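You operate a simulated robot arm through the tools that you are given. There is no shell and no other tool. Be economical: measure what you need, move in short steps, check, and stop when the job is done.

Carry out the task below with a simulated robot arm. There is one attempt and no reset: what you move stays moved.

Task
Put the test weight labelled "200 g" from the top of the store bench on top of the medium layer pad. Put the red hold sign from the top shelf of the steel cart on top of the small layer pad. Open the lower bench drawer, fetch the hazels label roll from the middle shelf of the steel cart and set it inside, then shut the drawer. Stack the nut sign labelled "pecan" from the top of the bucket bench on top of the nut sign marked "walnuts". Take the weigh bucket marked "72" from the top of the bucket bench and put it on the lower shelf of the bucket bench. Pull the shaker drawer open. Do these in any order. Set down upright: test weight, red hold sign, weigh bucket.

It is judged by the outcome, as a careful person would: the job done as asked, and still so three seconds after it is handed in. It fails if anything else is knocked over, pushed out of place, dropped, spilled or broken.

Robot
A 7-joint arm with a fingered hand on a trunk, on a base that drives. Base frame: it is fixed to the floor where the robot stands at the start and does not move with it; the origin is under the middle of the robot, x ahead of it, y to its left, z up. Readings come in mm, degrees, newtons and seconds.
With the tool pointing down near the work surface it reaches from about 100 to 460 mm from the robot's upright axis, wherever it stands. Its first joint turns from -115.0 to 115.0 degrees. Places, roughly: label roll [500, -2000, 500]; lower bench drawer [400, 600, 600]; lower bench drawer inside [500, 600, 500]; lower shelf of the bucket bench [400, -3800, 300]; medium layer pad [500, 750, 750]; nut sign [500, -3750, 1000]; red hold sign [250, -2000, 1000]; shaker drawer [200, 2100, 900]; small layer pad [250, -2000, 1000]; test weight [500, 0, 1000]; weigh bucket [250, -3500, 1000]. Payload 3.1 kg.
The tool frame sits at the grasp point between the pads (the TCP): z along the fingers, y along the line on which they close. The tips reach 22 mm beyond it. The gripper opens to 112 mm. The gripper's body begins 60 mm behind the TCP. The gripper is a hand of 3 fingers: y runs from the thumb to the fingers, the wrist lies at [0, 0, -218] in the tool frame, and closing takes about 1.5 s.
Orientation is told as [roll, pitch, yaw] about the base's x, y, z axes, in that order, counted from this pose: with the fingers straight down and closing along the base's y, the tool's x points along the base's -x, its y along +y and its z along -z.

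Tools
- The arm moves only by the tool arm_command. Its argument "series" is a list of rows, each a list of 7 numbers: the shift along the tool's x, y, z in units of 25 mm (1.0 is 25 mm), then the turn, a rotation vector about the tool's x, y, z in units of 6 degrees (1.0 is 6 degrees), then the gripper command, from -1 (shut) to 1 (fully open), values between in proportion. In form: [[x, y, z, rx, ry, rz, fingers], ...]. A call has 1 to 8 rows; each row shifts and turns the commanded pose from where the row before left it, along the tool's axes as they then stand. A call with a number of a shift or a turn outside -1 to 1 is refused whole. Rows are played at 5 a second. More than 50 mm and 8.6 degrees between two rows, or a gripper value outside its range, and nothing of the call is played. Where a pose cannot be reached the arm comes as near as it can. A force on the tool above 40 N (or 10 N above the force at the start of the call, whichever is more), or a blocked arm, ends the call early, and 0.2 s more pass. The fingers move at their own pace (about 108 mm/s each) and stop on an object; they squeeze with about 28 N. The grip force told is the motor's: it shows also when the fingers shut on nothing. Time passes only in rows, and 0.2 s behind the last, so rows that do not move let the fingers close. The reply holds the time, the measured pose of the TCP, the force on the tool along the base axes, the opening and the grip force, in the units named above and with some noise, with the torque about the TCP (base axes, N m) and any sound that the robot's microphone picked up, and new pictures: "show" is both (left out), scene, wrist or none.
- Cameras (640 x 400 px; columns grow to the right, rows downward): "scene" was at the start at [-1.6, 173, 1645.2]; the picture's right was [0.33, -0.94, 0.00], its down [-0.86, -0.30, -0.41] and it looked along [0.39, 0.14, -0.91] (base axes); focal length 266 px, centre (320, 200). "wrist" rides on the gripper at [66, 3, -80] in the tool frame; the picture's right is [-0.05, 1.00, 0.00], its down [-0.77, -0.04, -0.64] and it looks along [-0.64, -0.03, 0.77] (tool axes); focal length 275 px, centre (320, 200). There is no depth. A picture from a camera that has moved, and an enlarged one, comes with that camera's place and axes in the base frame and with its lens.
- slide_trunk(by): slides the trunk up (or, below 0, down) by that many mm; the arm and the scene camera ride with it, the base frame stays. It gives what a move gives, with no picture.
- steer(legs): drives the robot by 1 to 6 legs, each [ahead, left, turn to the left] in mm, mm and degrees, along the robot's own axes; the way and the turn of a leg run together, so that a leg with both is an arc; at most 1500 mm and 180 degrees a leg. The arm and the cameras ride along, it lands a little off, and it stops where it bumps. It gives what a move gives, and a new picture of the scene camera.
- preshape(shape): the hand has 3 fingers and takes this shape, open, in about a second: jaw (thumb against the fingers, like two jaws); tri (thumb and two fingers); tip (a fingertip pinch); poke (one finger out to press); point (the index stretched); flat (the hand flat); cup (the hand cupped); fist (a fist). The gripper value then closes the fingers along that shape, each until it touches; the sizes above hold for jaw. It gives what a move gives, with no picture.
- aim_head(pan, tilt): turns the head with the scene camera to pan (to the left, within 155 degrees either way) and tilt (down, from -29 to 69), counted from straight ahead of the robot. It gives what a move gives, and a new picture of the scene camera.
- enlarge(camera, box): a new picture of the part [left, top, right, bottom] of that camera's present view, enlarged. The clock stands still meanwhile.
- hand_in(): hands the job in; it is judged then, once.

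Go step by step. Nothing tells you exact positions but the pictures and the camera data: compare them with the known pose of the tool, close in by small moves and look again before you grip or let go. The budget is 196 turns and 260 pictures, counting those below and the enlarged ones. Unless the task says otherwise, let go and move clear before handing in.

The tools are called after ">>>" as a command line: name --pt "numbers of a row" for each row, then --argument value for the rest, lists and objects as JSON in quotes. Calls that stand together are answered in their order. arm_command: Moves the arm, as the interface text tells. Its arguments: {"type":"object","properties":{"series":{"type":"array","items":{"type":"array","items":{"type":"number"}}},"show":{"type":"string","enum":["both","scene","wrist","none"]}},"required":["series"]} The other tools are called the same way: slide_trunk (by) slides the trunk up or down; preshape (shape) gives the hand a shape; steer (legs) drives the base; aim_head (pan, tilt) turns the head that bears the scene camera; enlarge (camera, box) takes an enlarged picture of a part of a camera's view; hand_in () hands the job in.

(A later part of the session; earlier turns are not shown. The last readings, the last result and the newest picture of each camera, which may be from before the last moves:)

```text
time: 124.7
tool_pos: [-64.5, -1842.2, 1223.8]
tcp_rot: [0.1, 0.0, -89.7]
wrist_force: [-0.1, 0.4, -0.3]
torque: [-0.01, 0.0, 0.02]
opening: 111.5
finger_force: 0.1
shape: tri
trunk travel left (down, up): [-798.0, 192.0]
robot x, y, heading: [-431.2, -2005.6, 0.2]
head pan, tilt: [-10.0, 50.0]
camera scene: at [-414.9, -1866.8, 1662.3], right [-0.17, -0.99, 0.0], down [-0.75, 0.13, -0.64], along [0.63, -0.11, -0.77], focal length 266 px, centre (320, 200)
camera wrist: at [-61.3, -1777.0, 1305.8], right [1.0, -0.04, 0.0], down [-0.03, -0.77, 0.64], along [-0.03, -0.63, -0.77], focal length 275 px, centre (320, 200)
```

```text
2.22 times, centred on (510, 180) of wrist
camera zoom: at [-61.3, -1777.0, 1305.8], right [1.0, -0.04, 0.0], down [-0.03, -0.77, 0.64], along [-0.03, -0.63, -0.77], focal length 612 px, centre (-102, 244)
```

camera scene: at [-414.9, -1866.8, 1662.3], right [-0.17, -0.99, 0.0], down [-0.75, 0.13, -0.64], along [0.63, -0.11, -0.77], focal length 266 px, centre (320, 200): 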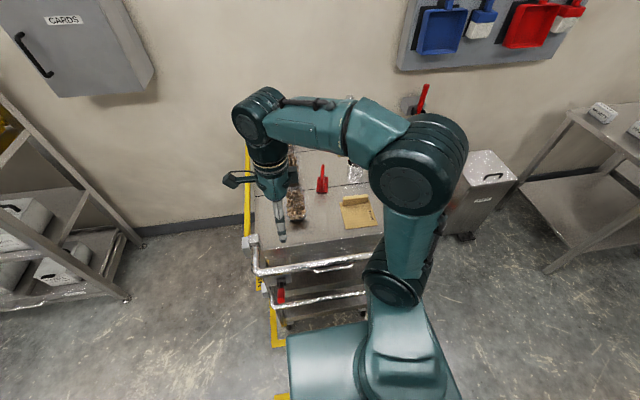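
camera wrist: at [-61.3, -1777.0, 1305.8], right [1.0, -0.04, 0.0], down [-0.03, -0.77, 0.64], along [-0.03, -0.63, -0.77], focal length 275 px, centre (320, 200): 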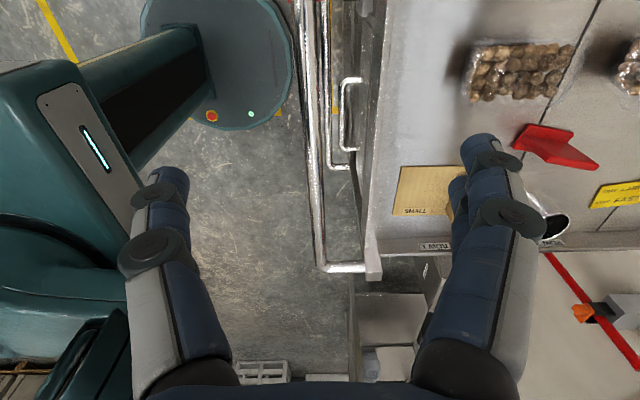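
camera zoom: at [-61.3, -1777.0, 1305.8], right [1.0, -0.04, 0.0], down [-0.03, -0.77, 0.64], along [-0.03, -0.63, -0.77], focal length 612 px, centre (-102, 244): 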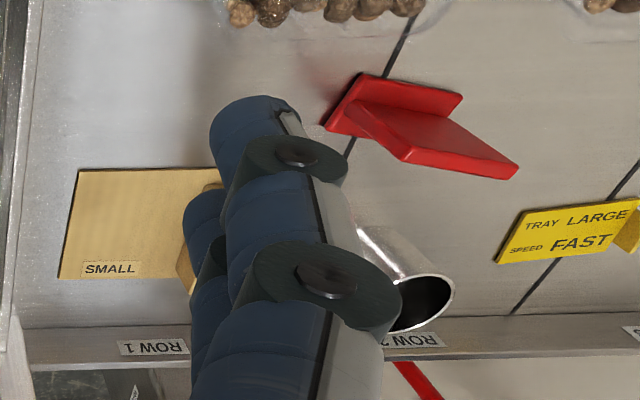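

The sign (fin thin along y) is at about (300,-2000), pad at (131,-2105), shelf z≈880. The cart's -y side gives better reach, so I'll drive around to it.

>>> steer --legs '[[-120, 0, 0], [0, -590, 0], [0, 0, 90]]'

>>> aim_head --pan -60 --tilt 40

```text
time: 132.8
tool_pos: [-721.6, -2230.7, 1224.7]
tcp_rot: [0.1, -0.1, 1.6]
wrist_force: [-1.1, 0.9, -0.6]
torque: [-0.02, -0.02, 0.02]
opening: 112.2
finger_force: 0.0
shape: tri
trunk travel left (down, up): [-798.0, 192.0]
robot x, y, heading: [-548.9, -2592.7, 91.8]
head pan, tilt: [-10.0, 50.0]
camera scene: at [-687.6, -2581.7, 1662.3], right [0.99, -0.15, 0.0], down [-0.11, -0.76, -0.64], along [0.09, 0.64, -0.77], focal length 266 px, centre (320, 200)
```

scene: 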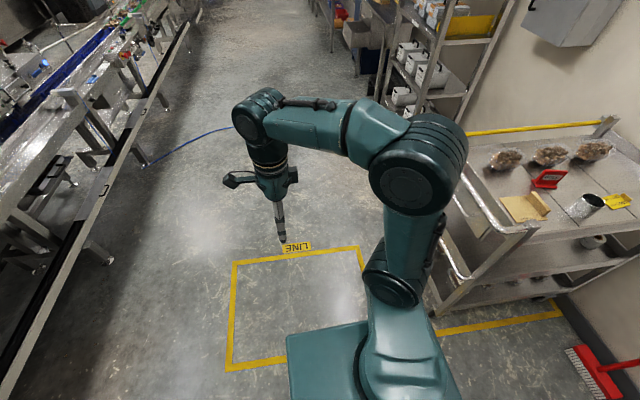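

```text
time: 133.9
tool_pos: [-722.2, -2229.9, 1225.7]
tcp_rot: [0.0, 0.0, 1.7]
wrist_force: [1.1, -0.7, 0.6]
torque: [-0.03, 0.0, 0.03]
opening: 111.9
finger_force: 0.2
shape: tri
trunk travel left (down, up): [-798.0, 192.0]
robot x, y, heading: [-548.5, -2597.5, 91.8]
head pan, tilt: [-60.0, 40.0]
camera scene: at [-626.5, -2613.3, 1676.4], right [0.52, -0.85, 0.0], down [-0.55, -0.34, -0.77], along [0.65, 0.4, -0.64], focal length 266 px, centre (320, 200)
```

scene: 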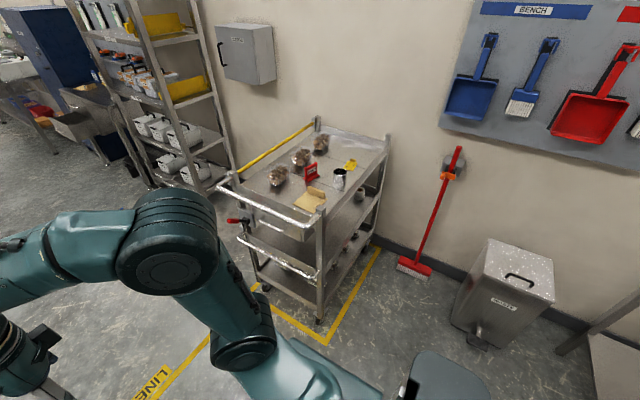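

>>> steer --legs '[[0, 0, -1.8], [0, -765, 0], [65, 0, 0]]'

>>> aim_head --pan 0 --tilt 55

```text
time: 139.1
tool_pos: [61.5, -2164.1, 1224.1]
tcp_rot: [0.0, 0.0, -0.5]
wrist_force: [0.4, -0.6, 0.3]
torque: [0.02, -0.01, 0.0]
opening: 112.0
finger_force: 0.0
shape: tri
trunk travel left (down, up): [-798.0, 192.0]
robot x, y, heading: [220.9, -2538.7, 89.7]
head pan, tilt: [-60.0, 40.0]
camera scene: at [144.0, -2551.0, 1676.5], right [0.49, -0.87, 0.0], down [-0.56, -0.32, -0.77], along [0.67, 0.38, -0.64], focal length 266 px, centre (320, 200)
```

scene: 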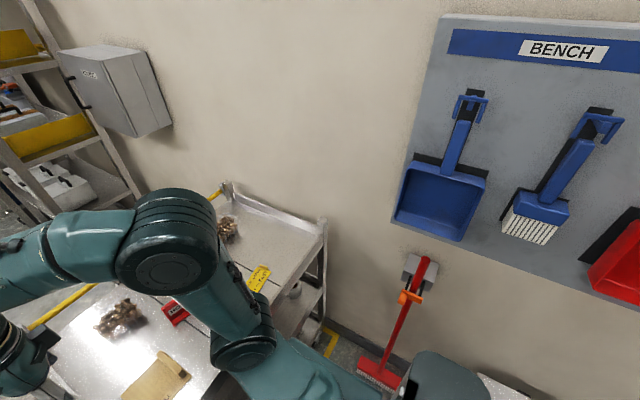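

```text
time: 140.4
tool_pos: [62.1, -2166.5, 1224.3]
tcp_rot: [0.0, 0.0, -0.6]
wrist_force: [-0.9, 0.2, 0.0]
torque: [-0.01, 0.0, -0.02]
opening: 112.1
finger_force: 0.0
shape: tri
trunk travel left (down, up): [-798.0, 192.0]
robot x, y, heading: [224.7, -2536.5, 89.2]
head pan, tilt: [0.0, 55.0]
camera scene: at [70.6, -2522.0, 1655.8], right [1.0, -0.01, 0.0], down [-0.01, -0.82, -0.57], along [0.01, 0.57, -0.82], focal length 266 px, centre (320, 200)
```

scene: 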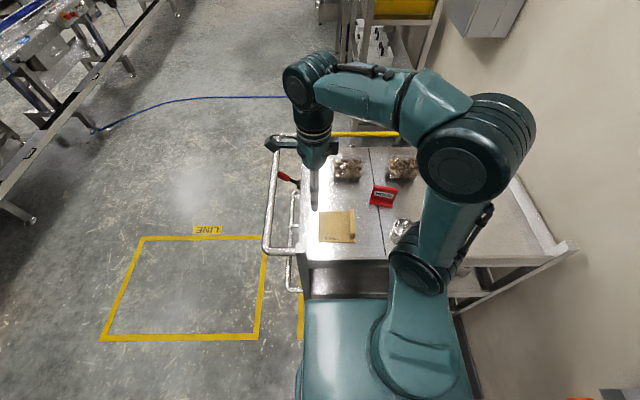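

>>> enlarge --camera "scene" --box '[300, 140, 460, 260]'

>>> arm_command --pt "-1 0.7 0 0 0 0 1" --pt "-1 0.7 0 0 0 0 1" --pt "-1 0.7 0 0 0 0 1" --pt "-1 0.7 0 0 0 0 1" --pt "-1 0.7 0 0 0 0 1" --pt "-1 0.7 0 0 0 0 1" --pt "-1 0.7 0.5 0 0 0 1" --pt "-0.5 0.7 1 0 0 0 1" --show "wrist"

```text
3.33 times, centred on (380, 200) of scene
camera zoom: at [70.6, -2522.0, 1655.8], right [1.0, -0.01, 0.0], down [-0.01, -0.82, -0.57], along [0.01, 0.57, -0.82], focal length 888 px, centre (120, 200)
```

zoom: 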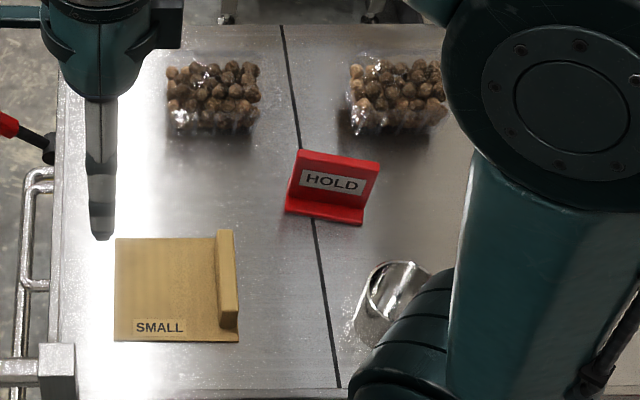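

```text
time: 142.2
tool_pos: [251.0, -2026.0, 1186.6]
tcp_rot: [-0.1, 0.0, -0.6]
wrist_force: [0.5, 0.1, 0.3]
torque: [-0.02, 0.01, 0.01]
opening: 111.8
finger_force: 0.0
shape: tri
trunk travel left (down, up): [-798.0, 192.0]
robot x, y, heading: [222.1, -2534.7, 89.3]
head pan, tilt: [0.0, 55.0]
camera wrist: at [184.5, -2023.1, 1268.1], right [0.06, 1.0, 0.0], down [0.77, -0.04, 0.64], along [0.63, -0.04, -0.77], focal length 275 px, centre (320, 200)
```

wrist: 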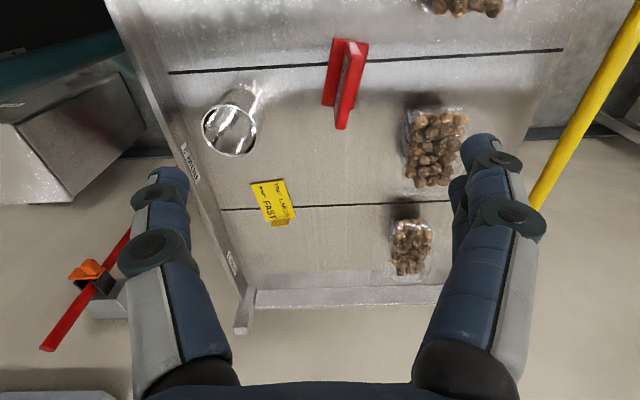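

>>> arm_command --pt "-0.7 0.5 1 0 0 0 1" --pt "-0.66 0.54 1 0 0 0 1" --pt "0 0 1 0 0 1 1" --pt "0 0 1 0 0 1.0 1" --pt "0 0 1 0 0 0 1" --pt "0 0 1 0 0 0 1" --pt "0 0 0 0 0 0 1" --show "both"

```text
time: 143.8
tool_pos: [285.2, -2001.6, 1036.3]
tcp_rot: [0.1, 0.0, -12.5]
wrist_force: [-0.3, 0.4, -0.2]
torque: [0.0, -0.03, -0.01]
opening: 111.7
finger_force: 0.1
shape: tri
trunk travel left (down, up): [-798.0, 192.0]
robot x, y, heading: [219.5, -2535.3, 89.5]
head pan, tilt: [0.0, 55.0]
camera scene: at [70.6, -2522.2, 1655.8], right [1.0, -0.01, 0.0], down [-0.01, -0.82, -0.57], along [0.01, 0.57, -0.82], focal length 266 px, centre (320, 200)
camera wrist: at [221.8, -1984.4, 1118.0], right [0.26, 0.96, 0.0], down [0.74, -0.2, 0.64], along [0.61, -0.17, -0.77], focal length 275 px, centre (320, 200)
```

scene: 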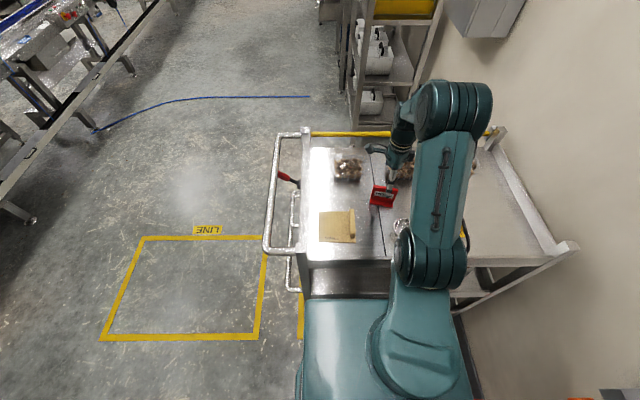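
wrist: 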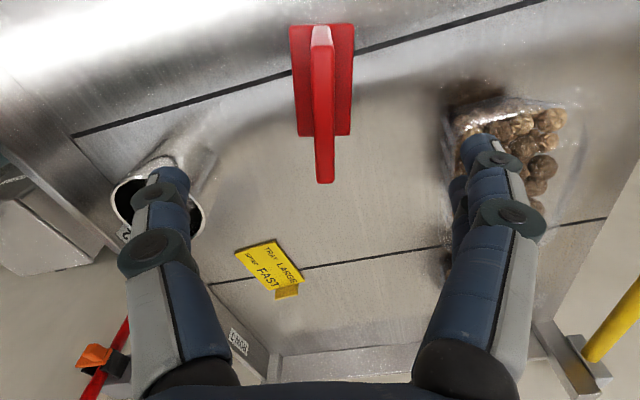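

>>> arm_command --pt "0 0 0 0 0 0 0.0" --pt "0 0 0 0 0 0 0.0" --pt "0 0 1 0 0 0 0.0" --pt "0 0 1 0 0 0 0.0" --pt "0 0 1 0 0 0 0.0" --pt "0 0 0.6 0 0 0 0.0" --pt "0 0 0 0 0 0 0.0" --show "wrist"

```text
time: 145.4
tool_pos: [286.1, -2002.2, 946.8]
tcp_rot: [0.1, 0.0, -12.7]
wrist_force: [-0.1, -0.9, 0.1]
torque: [-0.02, -0.01, 0.01]
opening: 56.7
finger_force: 0.2
shape: tri
trunk travel left (down, up): [-798.0, 192.0]
robot x, y, heading: [219.2, -2536.4, 89.1]
head pan, tilt: [0.0, 55.0]
camera wrist: at [221.9, -1984.7, 1028.0], right [0.26, 0.96, 0.0], down [0.74, -0.2, 0.64], along [0.61, -0.17, -0.77], focal length 275 px, centre (320, 200)
```

wrist: 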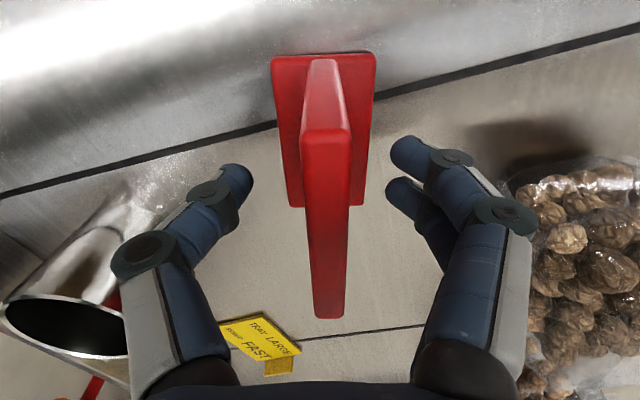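

>>> arm_command --pt "0 0 0.5 0 0 0 0.0" --pt "0 0 0 0 0 0 -1" --pt "0 0 0 0 0 0 -1" --pt "0 0 0 0 0 0 -1" --pt "0 0 0 0 0 0 -1" --pt "0 0 0 0 0 0 -1" --pt "0 0 0 0 0 0 -1" --show "none"

>>> arm_command --pt "0 0 -0.5 0 0 0 -1" --pt "0 0 -1 0 0 0 -1" --pt "0 0 -1 0 0 0 -1" --pt "0 0 -1 0 0 0 -1" --pt "0 0 0 0 0 0 -1" --show "both"

```text
time: 147.0
tool_pos: [285.2, -1999.8, 934.8]
tcp_rot: [0.0, 0.0, -12.6]
wrist_force: [-0.1, 0.5, -0.1]
torque: [0.03, -0.01, -0.01]
opening: 6.5
finger_force: 28.3
shape: tri
trunk travel left (down, up): [-798.0, 192.0]
robot x, y, heading: [221.0, -2536.9, 89.2]
head pan, tilt: [0.0, 55.0]
```

```text
time: 148.2
tool_pos: [287.1, -1999.6, 1023.7]
tcp_rot: [-0.1, -0.1, -12.4]
wrist_force: [0.7, -0.7, -2.2]
torque: [0.0, -0.03, 0.01]
opening: 6.4
finger_force: 28.1
shape: tri
trunk travel left (down, up): [-798.0, 192.0]
robot x, y, heading: [221.1, -2535.6, 89.7]
head pan, tilt: [0.0, 55.0]
camera scene: at [70.6, -2521.1, 1655.8], right [1.0, -0.01, 0.0], down [-0.01, -0.82, -0.57], along [0.01, 0.57, -0.82], focal length 266 px, centre (320, 200)
camera wrist: at [222.5, -1983.4, 1103.5], right [0.26, 0.96, 0.0], down [0.74, -0.2, 0.64], along [0.61, -0.17, -0.77], focal length 275 px, centre (320, 200)
```

scene: 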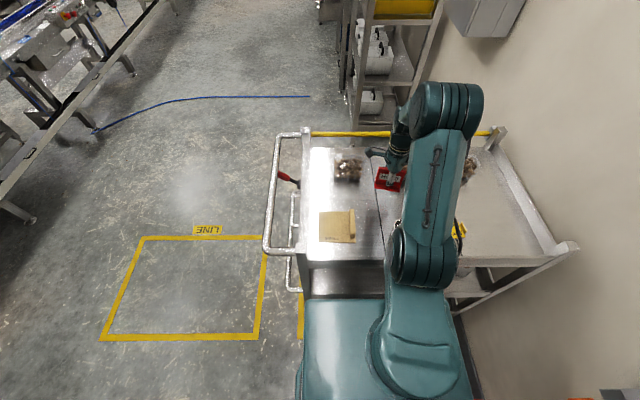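
wrist: 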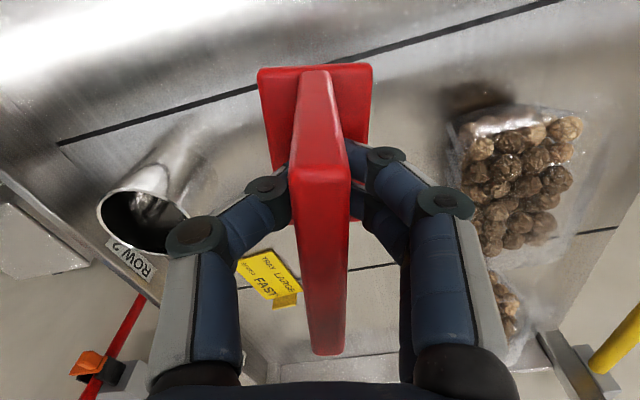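

Sign held. I'll turn it square and carry it over the small pad.

>>> arm_command --pt "0 0 -0.5 0 0 -1 -1" --pt "0 0 0 0 0 -1 -1" --pt "1 -0.5 0 0 0 0 -1" --pt "1 -0.55 0 0 0 0 -1" --pt "1 -0.55 0 0 0 0 -1" --pt "1 -0.55 0 0 0 0 -1" --pt "1 -0.55 0 0 0 0 -1" --pt "1 -0.55 0 0 0 0 -1" --show "none"

>>> arm_command --pt "0.9 -0.55 0 0 0 0 -1" --pt "0 0 0 0 0 0 -1" --show "both"

>>> enlarge --camera "scene" --box '[270, 160, 430, 280]'

```text
time: 150.0
tool_pos: [131.2, -2082.9, 1033.2]
tcp_rot: [0.0, -0.1, -0.6]
wrist_force: [-0.2, -0.6, -0.7]
torque: [0.02, 0.0, 0.0]
opening: 6.3
finger_force: 27.7
shape: tri
trunk travel left (down, up): [-798.0, 192.0]
robot x, y, heading: [219.5, -2535.4, 89.3]
head pan, tilt: [0.0, 55.0]
```

```text
time: 150.6
tool_pos: [110.3, -2095.9, 1033.3]
tcp_rot: [0.0, 0.1, -0.7]
wrist_force: [-0.4, -0.5, -1.6]
torque: [0.0, 0.03, 0.0]
opening: 6.2
finger_force: 28.2
shape: tri
trunk travel left (down, up): [-798.0, 192.0]
robot x, y, heading: [224.8, -2536.2, 89.4]
head pan, tilt: [0.0, 55.0]
camera scene: at [71.6, -2521.0, 1655.9], right [1.0, -0.01, 0.0], down [-0.01, -0.82, -0.57], along [0.01, 0.57, -0.82], focal length 266 px, centre (320, 200)
camera wrist: at [44.9, -2092.8, 1114.3], right [0.06, 1.0, 0.0], down [0.77, -0.04, 0.64], along [0.63, -0.04, -0.77], focal length 275 px, centre (320, 200)
```

scene: 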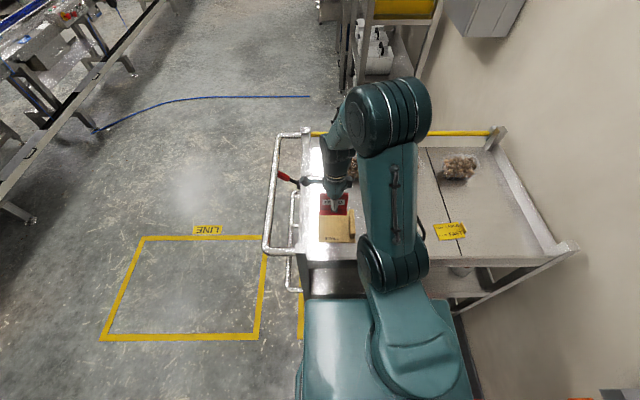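
wrist: 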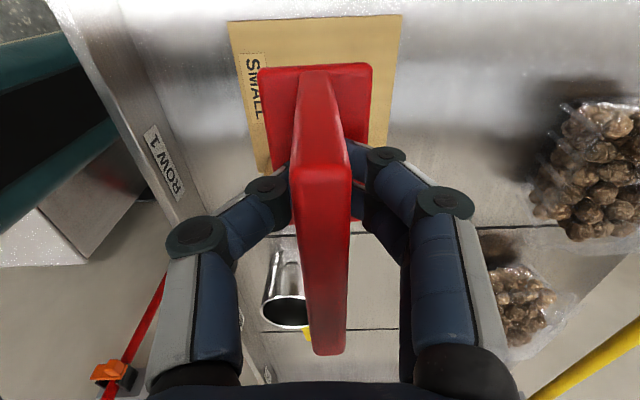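

```text
3.33 times, centred on (350, 220) of scene
camera zoom: at [71.6, -2521.0, 1655.9], right [1.0, -0.01, 0.0], down [-0.01, -0.82, -0.57], along [0.01, 0.57, -0.82], focal length 888 px, centre (220, 133)
```

zoom: 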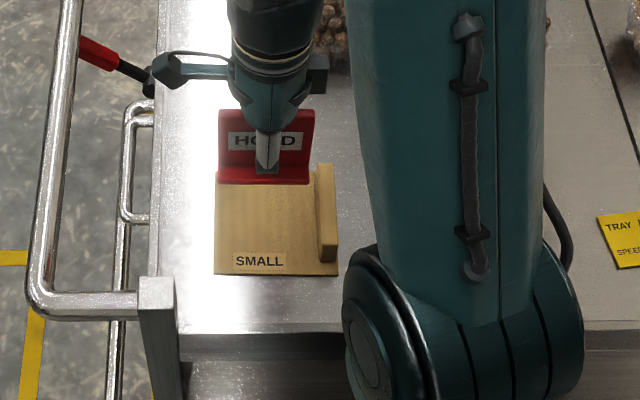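

>>> arm_command --pt "-0.25 0 1 0 0 0 -1" --pt "0 0 1 0 0 0 -1" --pt "0 0 1 0 0 0 -1" --pt "0 0 0.3 0 0 0 -1" --pt "0 0 0 0 0 0 -1" --show "both"

>>> enlarge --camera "scene" --box '[270, 160, 430, 280]'

```text
time: 151.8
tool_pos: [117.0, -2095.8, 951.3]
tcp_rot: [0.0, 0.1, -0.6]
wrist_force: [0.4, 0.0, -1.2]
torque: [0.05, -0.01, -0.01]
opening: 6.1
finger_force: 28.1
shape: tri
trunk travel left (down, up): [-798.0, 192.0]
robot x, y, heading: [222.9, -2536.2, 89.2]
head pan, tilt: [0.0, 55.0]
camera scene: at [70.3, -2521.8, 1655.7], right [1.0, -0.01, 0.0], down [-0.01, -0.82, -0.57], along [0.01, 0.57, -0.82], focal length 266 px, centre (320, 200)
camera wrist: at [50.5, -2092.9, 1033.2], right [0.06, 1.0, 0.0], down [0.77, -0.04, 0.64], along [0.63, -0.04, -0.77], focal length 275 px, centre (320, 200)
```

scene: 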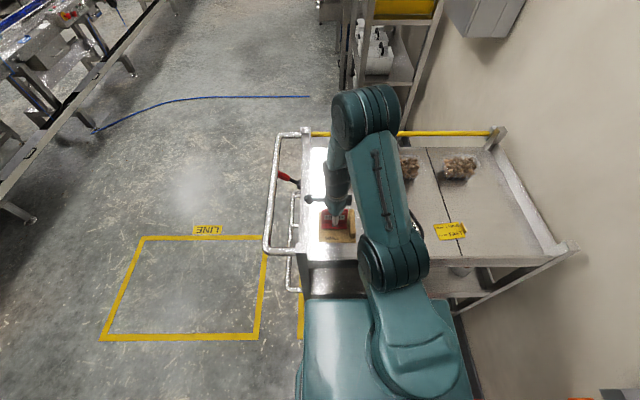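
wrist: 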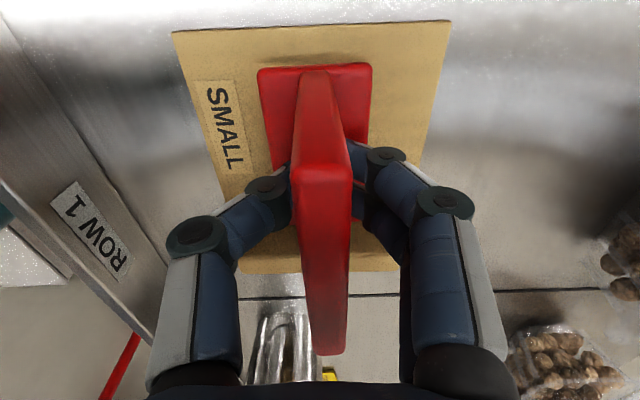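

```text
3.33 times, centred on (350, 220) of scene
camera zoom: at [70.3, -2521.8, 1655.7], right [1.0, -0.01, 0.0], down [-0.01, -0.82, -0.57], along [0.01, 0.57, -0.82], focal length 888 px, centre (220, 133)
```

zoom: 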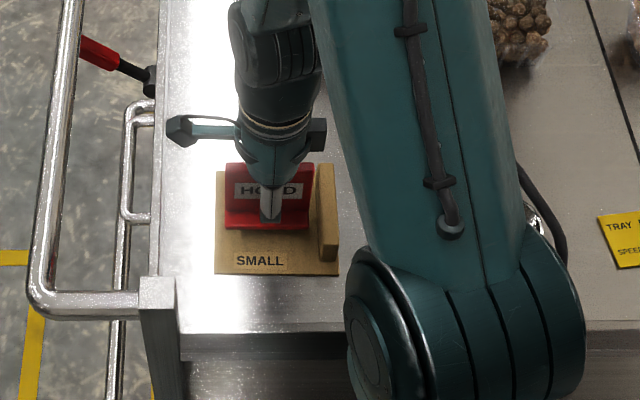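

>>> arm_command --pt "0 0 0.2 0 0 0 -1" --pt "0 0 0.1 0 0 0 -1" --pt "0 0 0 0 0 0 -1" --show "none"

>>> arm_command --pt "0 0 0.1 0 0 0 -1" --pt "0 0 0 0 0 0 -1" --show "wrist"

```text
time: 152.6
tool_pos: [117.6, -2095.1, 943.2]
tcp_rot: [-0.1, 0.1, -0.6]
wrist_force: [-0.6, 0.6, -1.4]
torque: [-0.01, 0.0, 0.04]
opening: 6.5
finger_force: 28.3
shape: tri
trunk travel left (down, up): [-798.0, 192.0]
robot x, y, heading: [222.3, -2538.1, 89.4]
head pan, tilt: [0.0, 55.0]
```

```text
time: 153.2
tool_pos: [118.7, -2094.5, 943.2]
tcp_rot: [0.0, 0.1, -0.5]
wrist_force: [0.5, -0.2, -2.0]
torque: [0.02, -0.01, -0.01]
opening: 6.1
finger_force: 28.3
shape: tri
trunk travel left (down, up): [-798.0, 192.0]
robot x, y, heading: [221.1, -2537.4, 89.4]
head pan, tilt: [0.0, 55.0]
camera wrist: at [51.0, -2092.0, 1023.5], right [0.06, 1.0, 0.0], down [0.77, -0.04, 0.64], along [0.63, -0.04, -0.77], focal length 275 px, centre (320, 200)
```

wrist: 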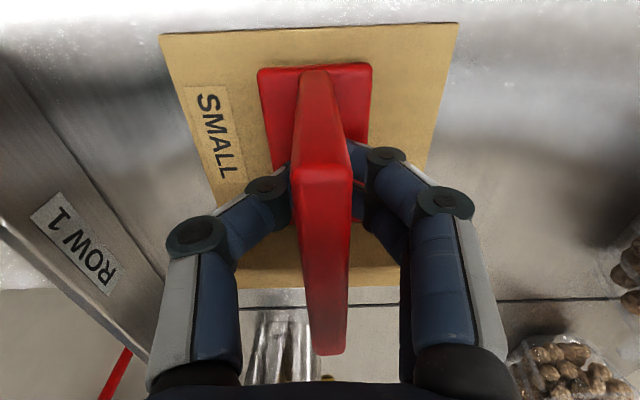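

>>> arm_command --pt "0 0 0.12 0 0 0 -1" --pt "0 0 0 0 0 0 -1" --show "none"

>>> arm_command --pt "0 0 0.1 0 0 0 -1" --pt "0 0 0 0 0 0 -1" --show "none"

>>> arm_command --pt "0 0 0.1 0 0 0 -1" --pt "0 0 0 0 0 0 -1" --show "wrist"

```text
time: 153.8
tool_pos: [117.1, -2094.0, 938.9]
tcp_rot: [0.0, 0.0, -0.6]
wrist_force: [0.1, -0.6, -0.6]
torque: [0.0, -0.04, -0.05]
opening: 6.5
finger_force: 28.4
shape: tri
trunk travel left (down, up): [-798.0, 192.0]
robot x, y, heading: [221.0, -2536.1, 89.3]
head pan, tilt: [0.0, 55.0]
```

```text
time: 154.4
tool_pos: [117.0, -2094.9, 936.8]
tcp_rot: [0.2, -0.1, -0.5]
wrist_force: [-0.6, 0.2, 6.7]
torque: [0.05, -0.02, -0.02]
opening: 6.3
finger_force: 28.3
shape: tri
trunk travel left (down, up): [-798.0, 192.0]
robot x, y, heading: [217.5, -2539.3, 89.9]
head pan, tilt: [0.0, 55.0]
```

```text
time: 155.0
tool_pos: [118.1, -2096.0, 936.7]
tcp_rot: [0.3, 0.1, -0.6]
wrist_force: [-0.5, 2.5, 22.5]
torque: [0.1, 0.02, -0.01]
opening: 6.9
finger_force: 28.1
shape: tri
trunk travel left (down, up): [-798.0, 192.0]
robot x, y, heading: [220.4, -2536.0, 89.2]
head pan, tilt: [0.0, 55.0]
camera wrist: at [51.5, -2092.6, 1017.0], right [0.06, 1.0, 0.0], down [0.77, -0.05, 0.64], along [0.63, -0.03, -0.77], focal length 275 px, centre (320, 200)
```

wrist: 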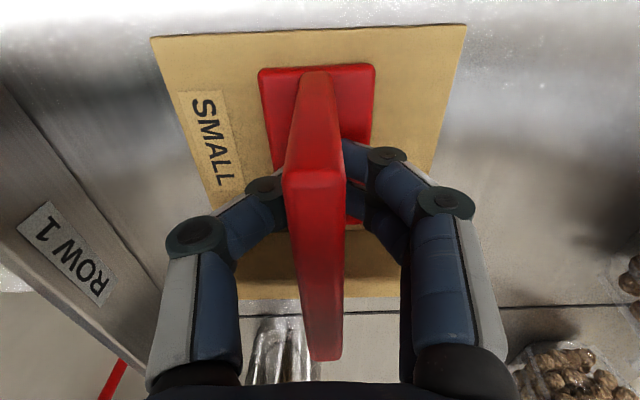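

Contact made; back up 2 mm, release slowly and rise.

>>> arm_command --pt "0 0 -0.1 0 0 0 -1" --pt "0 0 0 0 0 0 -0.7" --pt "0 0 0 0 0 0 -0.3" --pt "0 0 0 0 0 0 0" --pt "0 0 0 0 0 0 0.2" --pt "0 0 -1 0 0 0 0.2" --pt "0 0 -1 0 0 0 0.2" --pt "0 0 -1 0 0 0 0.2" --show "none"

>>> arm_command --pt "0 0 -1 0 0 0 0.2" --pt "0 0 -1 0 0 0 0.2" --pt "0 0 -1 0 0 0 1" --pt "0 0 0 0 0 0 1" --show "both"

```text
time: 156.8
tool_pos: [120.5, -2096.9, 1012.1]
tcp_rot: [-0.1, 0.0, -0.6]
wrist_force: [0.5, 1.2, 0.9]
torque: [-0.01, -0.01, 0.01]
opening: 66.8
finger_force: 0.0
shape: tri
trunk travel left (down, up): [-798.0, 192.0]
robot x, y, heading: [222.3, -2535.9, 89.5]
head pan, tilt: [0.0, 55.0]
```

```text
time: 157.8
tool_pos: [117.5, -2094.1, 1085.2]
tcp_rot: [0.0, 0.0, -0.6]
wrist_force: [-0.4, 0.3, 0.1]
torque: [-0.01, -0.02, 0.0]
opening: 111.7
finger_force: 0.0
shape: tri
trunk travel left (down, up): [-798.0, 192.0]
robot x, y, heading: [223.3, -2534.6, 89.5]
head pan, tilt: [0.0, 55.0]
camera scene: at [70.4, -2521.5, 1655.7], right [1.0, -0.01, 0.0], down [-0.01, -0.82, -0.57], along [0.01, 0.57, -0.82], focal length 266 px, centre (320, 200)
camera wrist: at [51.7, -2091.9, 1167.0], right [0.06, 1.0, 0.0], down [0.77, -0.04, 0.64], along [0.63, -0.04, -0.77], focal length 275 px, centre (320, 200)
```

scene: 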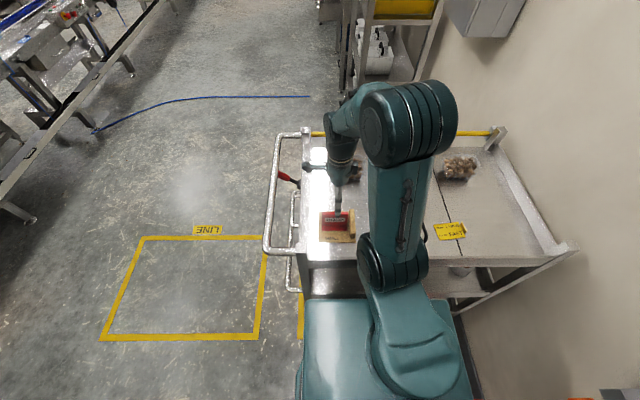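
wrist: 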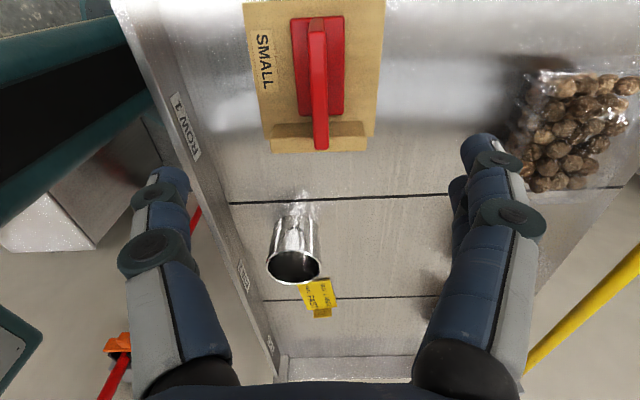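

The red sign stands on the small pad. Now look for the label roll on the middle shelf: back off and lower the trunk.

>>> steer --legs '[[-230, 40, 0]]'

>>> slide_trunk --by -620

>>> aim_head --pan -25 --tilt 35

```text
time: 159.5
tool_pos: [74.6, -2326.0, 1085.0]
tcp_rot: [0.0, 0.0, -0.5]
wrist_force: [0.5, 0.0, -0.5]
torque: [0.02, 0.0, 0.03]
opening: 112.1
finger_force: 0.1
shape: tri
trunk travel left (down, up): [-798.0, 192.0]
robot x, y, heading: [178.3, -2765.9, 89.5]
head pan, tilt: [0.0, 55.0]
camera scene: at [27.9, -2751.8, 1655.8], right [1.0, -0.01, 0.0], down [-0.01, -0.82, -0.57], along [0.01, 0.57, -0.82], focal length 266 px, centre (320, 200)
```

scene: 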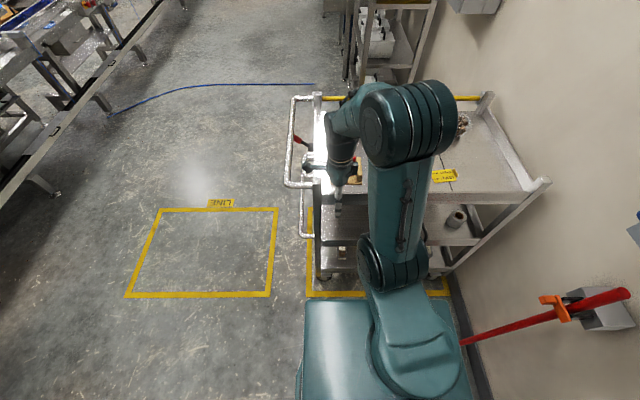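

```text
refused: -620 is not a number from -400 to 400
```

```text
time: 160.4
tool_pos: [75.7, -2324.2, 1086.0]
tcp_rot: [0.0, 0.0, -0.4]
wrist_force: [0.1, -0.7, 0.2]
torque: [0.02, 0.01, 0.01]
opening: 111.9
finger_force: 0.1
shape: tri
trunk travel left (down, up): [-798.0, 192.0]
robot x, y, heading: [174.8, -2765.4, 89.5]
head pan, tilt: [-25.0, 35.0]
camera scene: at [65.1, -2743.7, 1683.9], right [0.9, -0.43, 0.0], down [-0.25, -0.52, -0.82], along [0.35, 0.74, -0.57], focal length 266 px, centre (320, 200)
```

scene: 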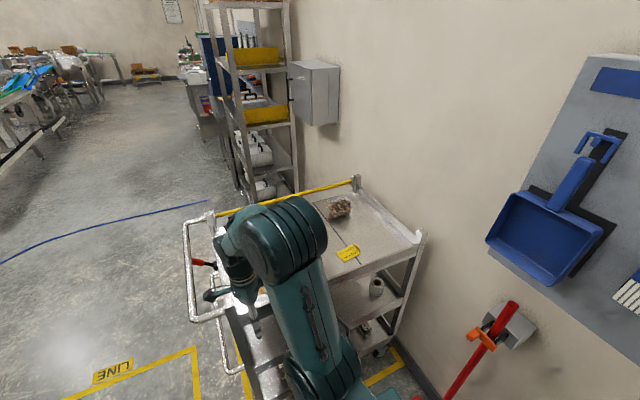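

I see a roll at the middle shelf's far right. Lowering the trunk to look under the top shelf.

>>> slide_trunk --by -400

>>> slide_trunk --by -150

>>> aim_head --pan -35 --tilt 30

>>> enlarge --camera "scene" --box '[220, 80, 480, 280]'

```text
time: 164.2
tool_pos: [75.8, -2323.2, 685.8]
tcp_rot: [0.0, -0.1, -0.5]
wrist_force: [-1.0, 0.2, -0.2]
torque: [0.0, -0.03, -0.01]
opening: 112.1
finger_force: 0.1
shape: tri
trunk travel left (down, up): [-398.0, 592.0]
robot x, y, heading: [179.8, -2767.1, 89.3]
head pan, tilt: [-25.0, 35.0]
```

```text
time: 166.0
tool_pos: [76.0, -2324.6, 536.5]
tcp_rot: [0.0, 0.0, -0.6]
wrist_force: [0.4, 0.2, 0.1]
torque: [-0.02, -0.02, -0.01]
opening: 112.0
finger_force: 0.0
shape: tri
trunk travel left (down, up): [-248.0, 742.0]
robot x, y, heading: [180.4, -2765.7, 89.7]
head pan, tilt: [-25.0, 35.0]
```

```text
time: 166.7
tool_pos: [76.3, -2325.0, 535.5]
tcp_rot: [0.0, 0.1, -0.4]
wrist_force: [0.7, 0.3, -0.6]
torque: [0.0, 0.02, 0.0]
opening: 111.8
finger_force: 0.0
shape: tri
trunk travel left (down, up): [-248.0, 742.0]
robot x, y, heading: [176.7, -2764.6, 89.5]
head pan, tilt: [-35.0, 30.0]
camera scene: at [79.9, -2749.9, 1141.8], right [0.81, -0.58, 0.0], down [-0.29, -0.41, -0.87], along [0.5, 0.71, -0.5], focal length 266 px, centre (320, 200)
```

scene: 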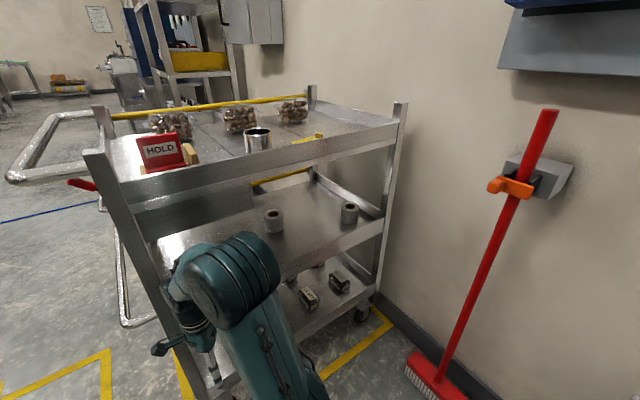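

```text
2.00 times, centred on (350, 180) of scene
camera zoom: at [79.9, -2749.9, 1141.8], right [0.81, -0.58, 0.0], down [-0.29, -0.41, -0.87], along [0.5, 0.71, -0.5], focal length 533 px, centre (260, 240)
```

zoom: 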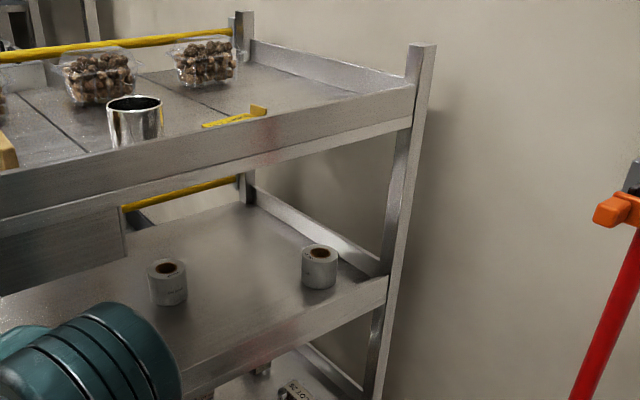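

>>> enlarge --camera "scene" --box '[255, 190, 365, 245]'

```text
5.82 times, centred on (310, 218) of scene
camera zoom: at [79.9, -2749.9, 1141.8], right [0.81, -0.58, 0.0], down [-0.29, -0.41, -0.87], along [0.5, 0.71, -0.5], focal length 1549 px, centre (378, 98)
```

zoom: 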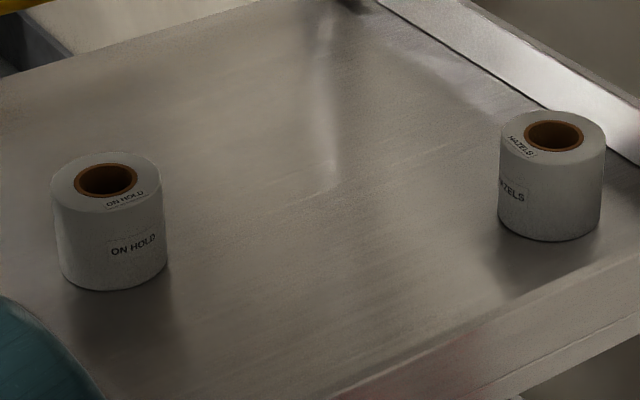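

The "HAZELS" roll is the right one, at about (666,-2113,581), Ø≈69. I'll swing the arm to the right-front at robot's side, then tilt the hand 40° below horizontal and drive in diagonally.

>>> arm_command --pt "-1 0 -0.5 0 0 0 1" --pt "-1 0 -0.5 0 0 0 1" --pt "-1 0 -0.5 0 0 0 1" --pt "-1 0 -0.5 0 0 0 1" --pt "-1 0 -0.5 0 0 0 1" --pt "-1 0 -0.5 0 0 0 1" --pt "-1 0 0 0 0 0 1" --pt "-1 0 0 0 0 0 1" --show "none"

>>> arm_command --pt "-1 -0.2 0 0 0 0 1" --pt "-1 -0.2 0 0 0 0 1" --pt "-1 -0.2 0 0 0 0 1" --pt "-1 -0.2 0 0 0 0 1" --pt "-1 -0.2 0 0 0 0 1" --pt "-1 -0.2 0 0 0 0 1" --pt "-1 -0.4 0 0 0 0 1" --pt "-1 -0.4 0 0 0 0 1" --show "scene"

>>> arm_command --pt "0 0 0 0 0 -1 1" --pt "0 0 0 0 0 -1 1" --pt "0 0 0 0 0 -1 1" --pt "0 0 0 0 0 -1 1" --pt "0 0 0 0 0 -1 1" --pt "0 0 0 0 0 -1 1" --pt "0 0 0 0 0 -1 1" --pt "0 0 0 0 0 -1 1" --show "none"

>>> arm_command --pt "0 0 0 0 -1 0 1" --pt "0 0 0 0 -1 0 1" --pt "0 0 0 0 -1 0 1" --pt "0 0 0 0 -1 0 1" --pt "0 0 0 0 -1 0 1" --pt "0 0 0 0 -1 0 1" --pt "0 0 0 0 -1 0 1" --pt "0 0 0 0 -1 0 1" --show "both"

```text
time: 168.5
tool_pos: [276.1, -2328.1, 610.4]
tcp_rot: [0.0, 0.0, -0.5]
wrist_force: [0.2, 0.2, 0.0]
torque: [-0.04, 0.0, -0.02]
opening: 111.8
finger_force: 0.1
shape: tri
trunk travel left (down, up): [-248.0, 742.0]
robot x, y, heading: [179.5, -2763.6, 89.3]
head pan, tilt: [-35.0, 30.0]
```

```text
time: 170.3
tool_pos: [474.0, -2378.8, 611.2]
tcp_rot: [0.1, 0.0, -0.5]
wrist_force: [0.7, 0.0, 0.0]
torque: [-0.01, -0.01, 0.01]
opening: 112.1
finger_force: 0.1
shape: tri
trunk travel left (down, up): [-248.0, 742.0]
robot x, y, heading: [179.1, -2762.2, 89.5]
head pan, tilt: [-35.0, 30.0]
camera scene: at [80.0, -2750.0, 1141.8], right [0.81, -0.58, 0.0], down [-0.29, -0.41, -0.87], along [0.5, 0.71, -0.5], focal length 266 px, centre (320, 200)
```

scene: 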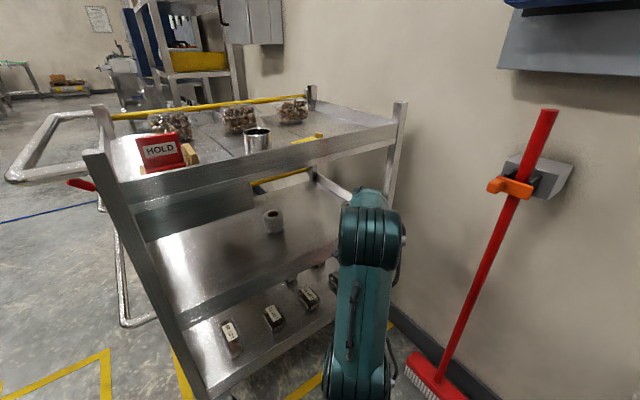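

```text
time: 172.1
tool_pos: [474.7, -2378.9, 611.2]
tcp_rot: [0.0, 0.0, 47.6]
wrist_force: [-0.4, -0.8, -0.1]
torque: [0.01, 0.0, 0.04]
opening: 112.0
finger_force: 0.1
shape: tri
trunk travel left (down, up): [-248.0, 742.0]
robot x, y, heading: [177.8, -2764.8, 89.6]
head pan, tilt: [-35.0, 30.0]
```

```text
time: 173.9
tool_pos: [477.5, -2384.6, 606.3]
tcp_rot: [-1.6, -38.6, 48.1]
wrist_force: [-0.4, 0.9, -0.3]
torque: [0.03, 0.02, 0.01]
opening: 112.0
finger_force: 0.1
shape: tri
out of reach, approached as far as the arm can: row 7, 8
trunk travel left (down, up): [-248.0, 742.0]
robot x, y, heading: [176.5, -2762.7, 89.5]
head pan, tilt: [-35.0, 30.0]
camera scene: at [79.8, -2750.0, 1141.8], right [0.81, -0.58, 0.0], down [-0.29, -0.41, -0.87], along [0.5, 0.71, -0.5], focal length 266 px, centre (320, 200)
camera wrist: at [406.0, -2457.7, 629.1], right [-0.71, 0.71, 0.01], down [0.15, 0.14, 0.98], along [0.69, 0.69, -0.21], focal length 275 px, centre (320, 200)
```

scene: 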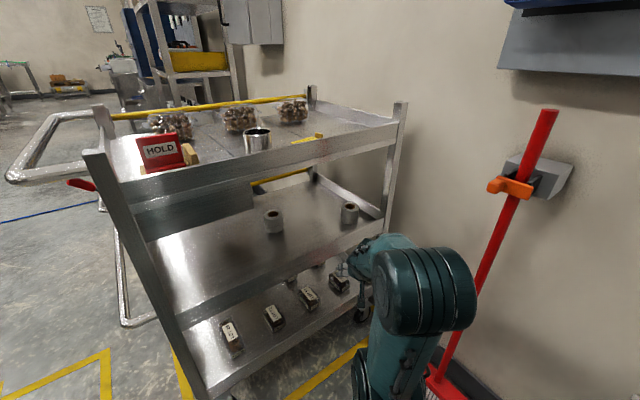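
wrist: 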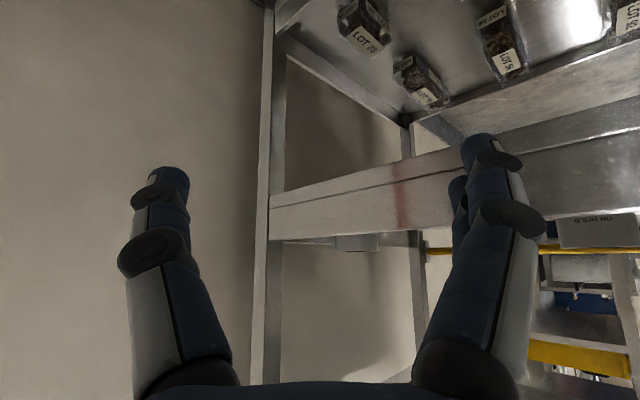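

>>> enlarge --camera "wrist" --box '[260, 140, 460, 265]'

```text
3.20 times, centred on (360, 202) of wrist
camera zoom: at [406.0, -2457.7, 629.1], right [-0.71, 0.71, 0.01], down [0.15, 0.14, 0.98], along [0.69, 0.69, -0.21], focal length 881 px, centre (192, 192)
```

zoom: 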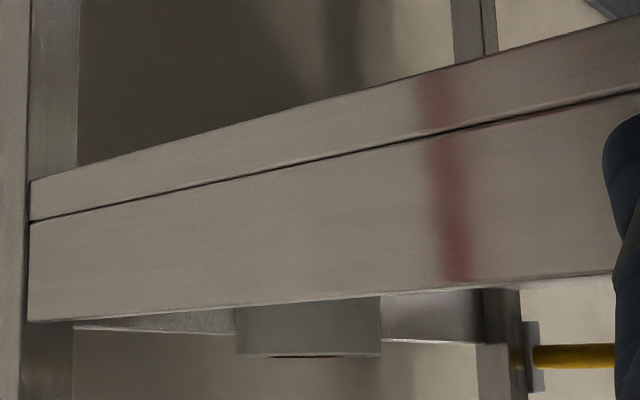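

The middle shelf has a raised rim (top z≈605), deck ≈557, roll top ≈617. I'll enter above the rim at z≈642 and then lower.

>>> slide_trunk --by 36

>>> steer --legs '[[225, -190, 0]]'

>>> arm_command --pt "0 0 0 0 0 0 1" --show "wrist"

```text
time: 174.7
tool_pos: [479.8, -2385.4, 642.8]
tcp_rot: [-1.5, -38.6, 48.0]
wrist_force: [0.3, 0.0, -0.3]
torque: [0.0, 0.01, 0.03]
opening: 111.9
finger_force: 0.0
shape: tri
trunk travel left (down, up): [-284.0, 706.0]
robot x, y, heading: [176.7, -2768.1, 89.5]
head pan, tilt: [-35.0, 30.0]
```

```text
time: 176.7
tool_pos: [671.7, -2159.8, 643.2]
tcp_rot: [-1.6, -38.6, 48.2]
wrist_force: [0.1, 0.6, -0.2]
torque: [-0.02, 0.02, -0.02]
opening: 111.6
finger_force: 0.0
shape: tri
trunk travel left (down, up): [-284.0, 706.0]
robot x, y, heading: [374.0, -2542.2, 89.8]
head pan, tilt: [-35.0, 30.0]
camera scene: at [274.4, -2526.9, 1177.8], right [0.82, -0.58, 0.0], down [-0.29, -0.41, -0.87], along [0.5, 0.71, -0.5], focal length 266 px, centre (320, 200)
```

scene: 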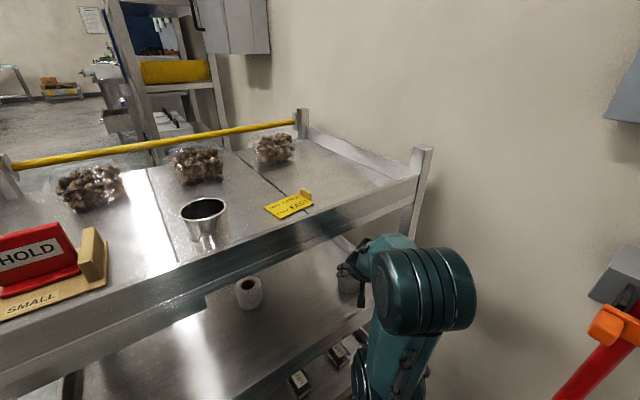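

```text
time: 177.1
tool_pos: [670.9, -2160.4, 643.5]
tcp_rot: [-1.6, -38.6, 48.2]
wrist_force: [0.0, -0.3, 0.4]
torque: [-0.01, -0.02, -0.03]
opening: 111.9
finger_force: 0.0
shape: tri
trunk travel left (down, up): [-284.0, 706.0]
robot x, y, heading: [371.4, -2540.1, 89.5]
head pan, tilt: [-35.0, 30.0]
camera wrist: at [599.3, -2233.1, 665.2], right [-0.71, 0.7, 0.01], down [0.15, 0.14, 0.98], along [0.69, 0.7, -0.21], focal length 275 px, centre (320, 200)
```

wrist: 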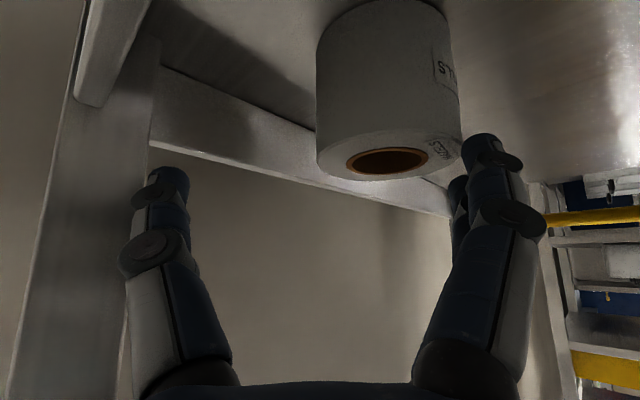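

>>> arm_command --pt "0.65 0 -0.5 0 0 0 1" --pt "0.65 0 -0.5 0 0 0 1" --pt "0 0.7 0 0 0 0 1" --pt "0 0.7 0 0 0 0 1" --pt "-0.7 0 0.56 0 0 0 1" --pt "-0.7 0 0.56 0 0 0 1" --pt "-0.75 0 0.59 0 0 0 1" --pt "0 0 0 0 0 0 1" --show "wrist"

```text
time: 178.9
tool_pos: [666.2, -2116.9, 642.8]
tcp_rot: [-1.6, -38.6, 48.2]
wrist_force: [0.2, -0.3, -0.1]
torque: [0.0, 0.04, -0.02]
opening: 111.9
finger_force: 0.1
shape: tri
trunk travel left (down, up): [-284.0, 706.0]
robot x, y, heading: [371.1, -2539.7, 89.9]
head pan, tilt: [-35.0, 30.0]
camera wrist: at [593.5, -2188.2, 663.8], right [-0.71, 0.7, 0.01], down [0.15, 0.14, 0.98], along [0.69, 0.7, -0.21], focal length 275 px, centre (320, 200)
```

wrist: 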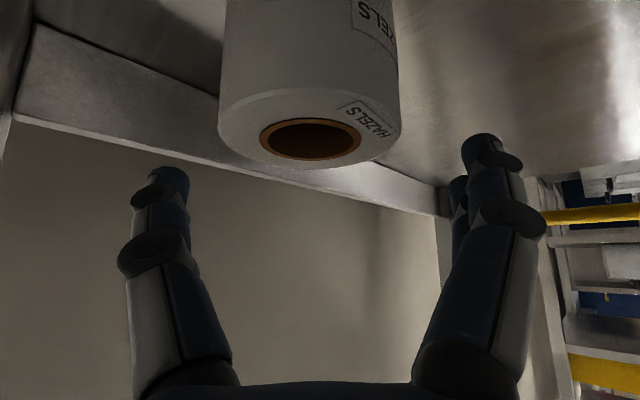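

>>> slide_trunk --by -50

>>> arm_command --pt "0 0 0 0 0 0 0.2" --pt "0 0 0 0 0 0 -0.2" --pt "0 0 0 0 0 0 -1" --pt "0 0 0 0 0 0 -1" --pt "0 0 0 0 0 0 -1" --pt "0 0 0 0 0 0 -1" --pt "0 0 0 0 0 0 -1" --show "wrist"

```text
time: 179.8
tool_pos: [664.8, -2116.0, 592.6]
tcp_rot: [-1.6, -38.6, 48.2]
wrist_force: [-0.5, -1.2, 0.0]
torque: [0.0, 0.0, -0.04]
opening: 111.8
finger_force: 0.1
shape: tri
trunk travel left (down, up): [-234.0, 756.0]
robot x, y, heading: [373.1, -2542.8, 89.9]
head pan, tilt: [-35.0, 30.0]
```

```text
time: 181.4
tool_pos: [665.0, -2115.3, 592.4]
tcp_rot: [-1.6, -38.7, 48.1]
wrist_force: [0.5, 0.8, 0.7]
torque: [0.05, 0.02, -0.02]
opening: 54.4
finger_force: 27.7
shape: tri
trunk travel left (down, up): [-234.0, 756.0]
robot x, y, heading: [374.3, -2542.5, 90.0]
head pan, tilt: [-35.0, 30.0]
camera wrist: at [593.3, -2188.5, 613.8], right [-0.71, 0.7, 0.01], down [0.15, 0.14, 0.98], along [0.69, 0.7, -0.21], focal length 275 px, centre (320, 200)
```

wrist: 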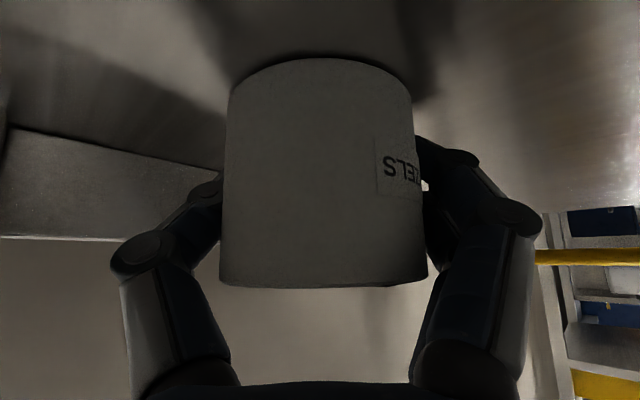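

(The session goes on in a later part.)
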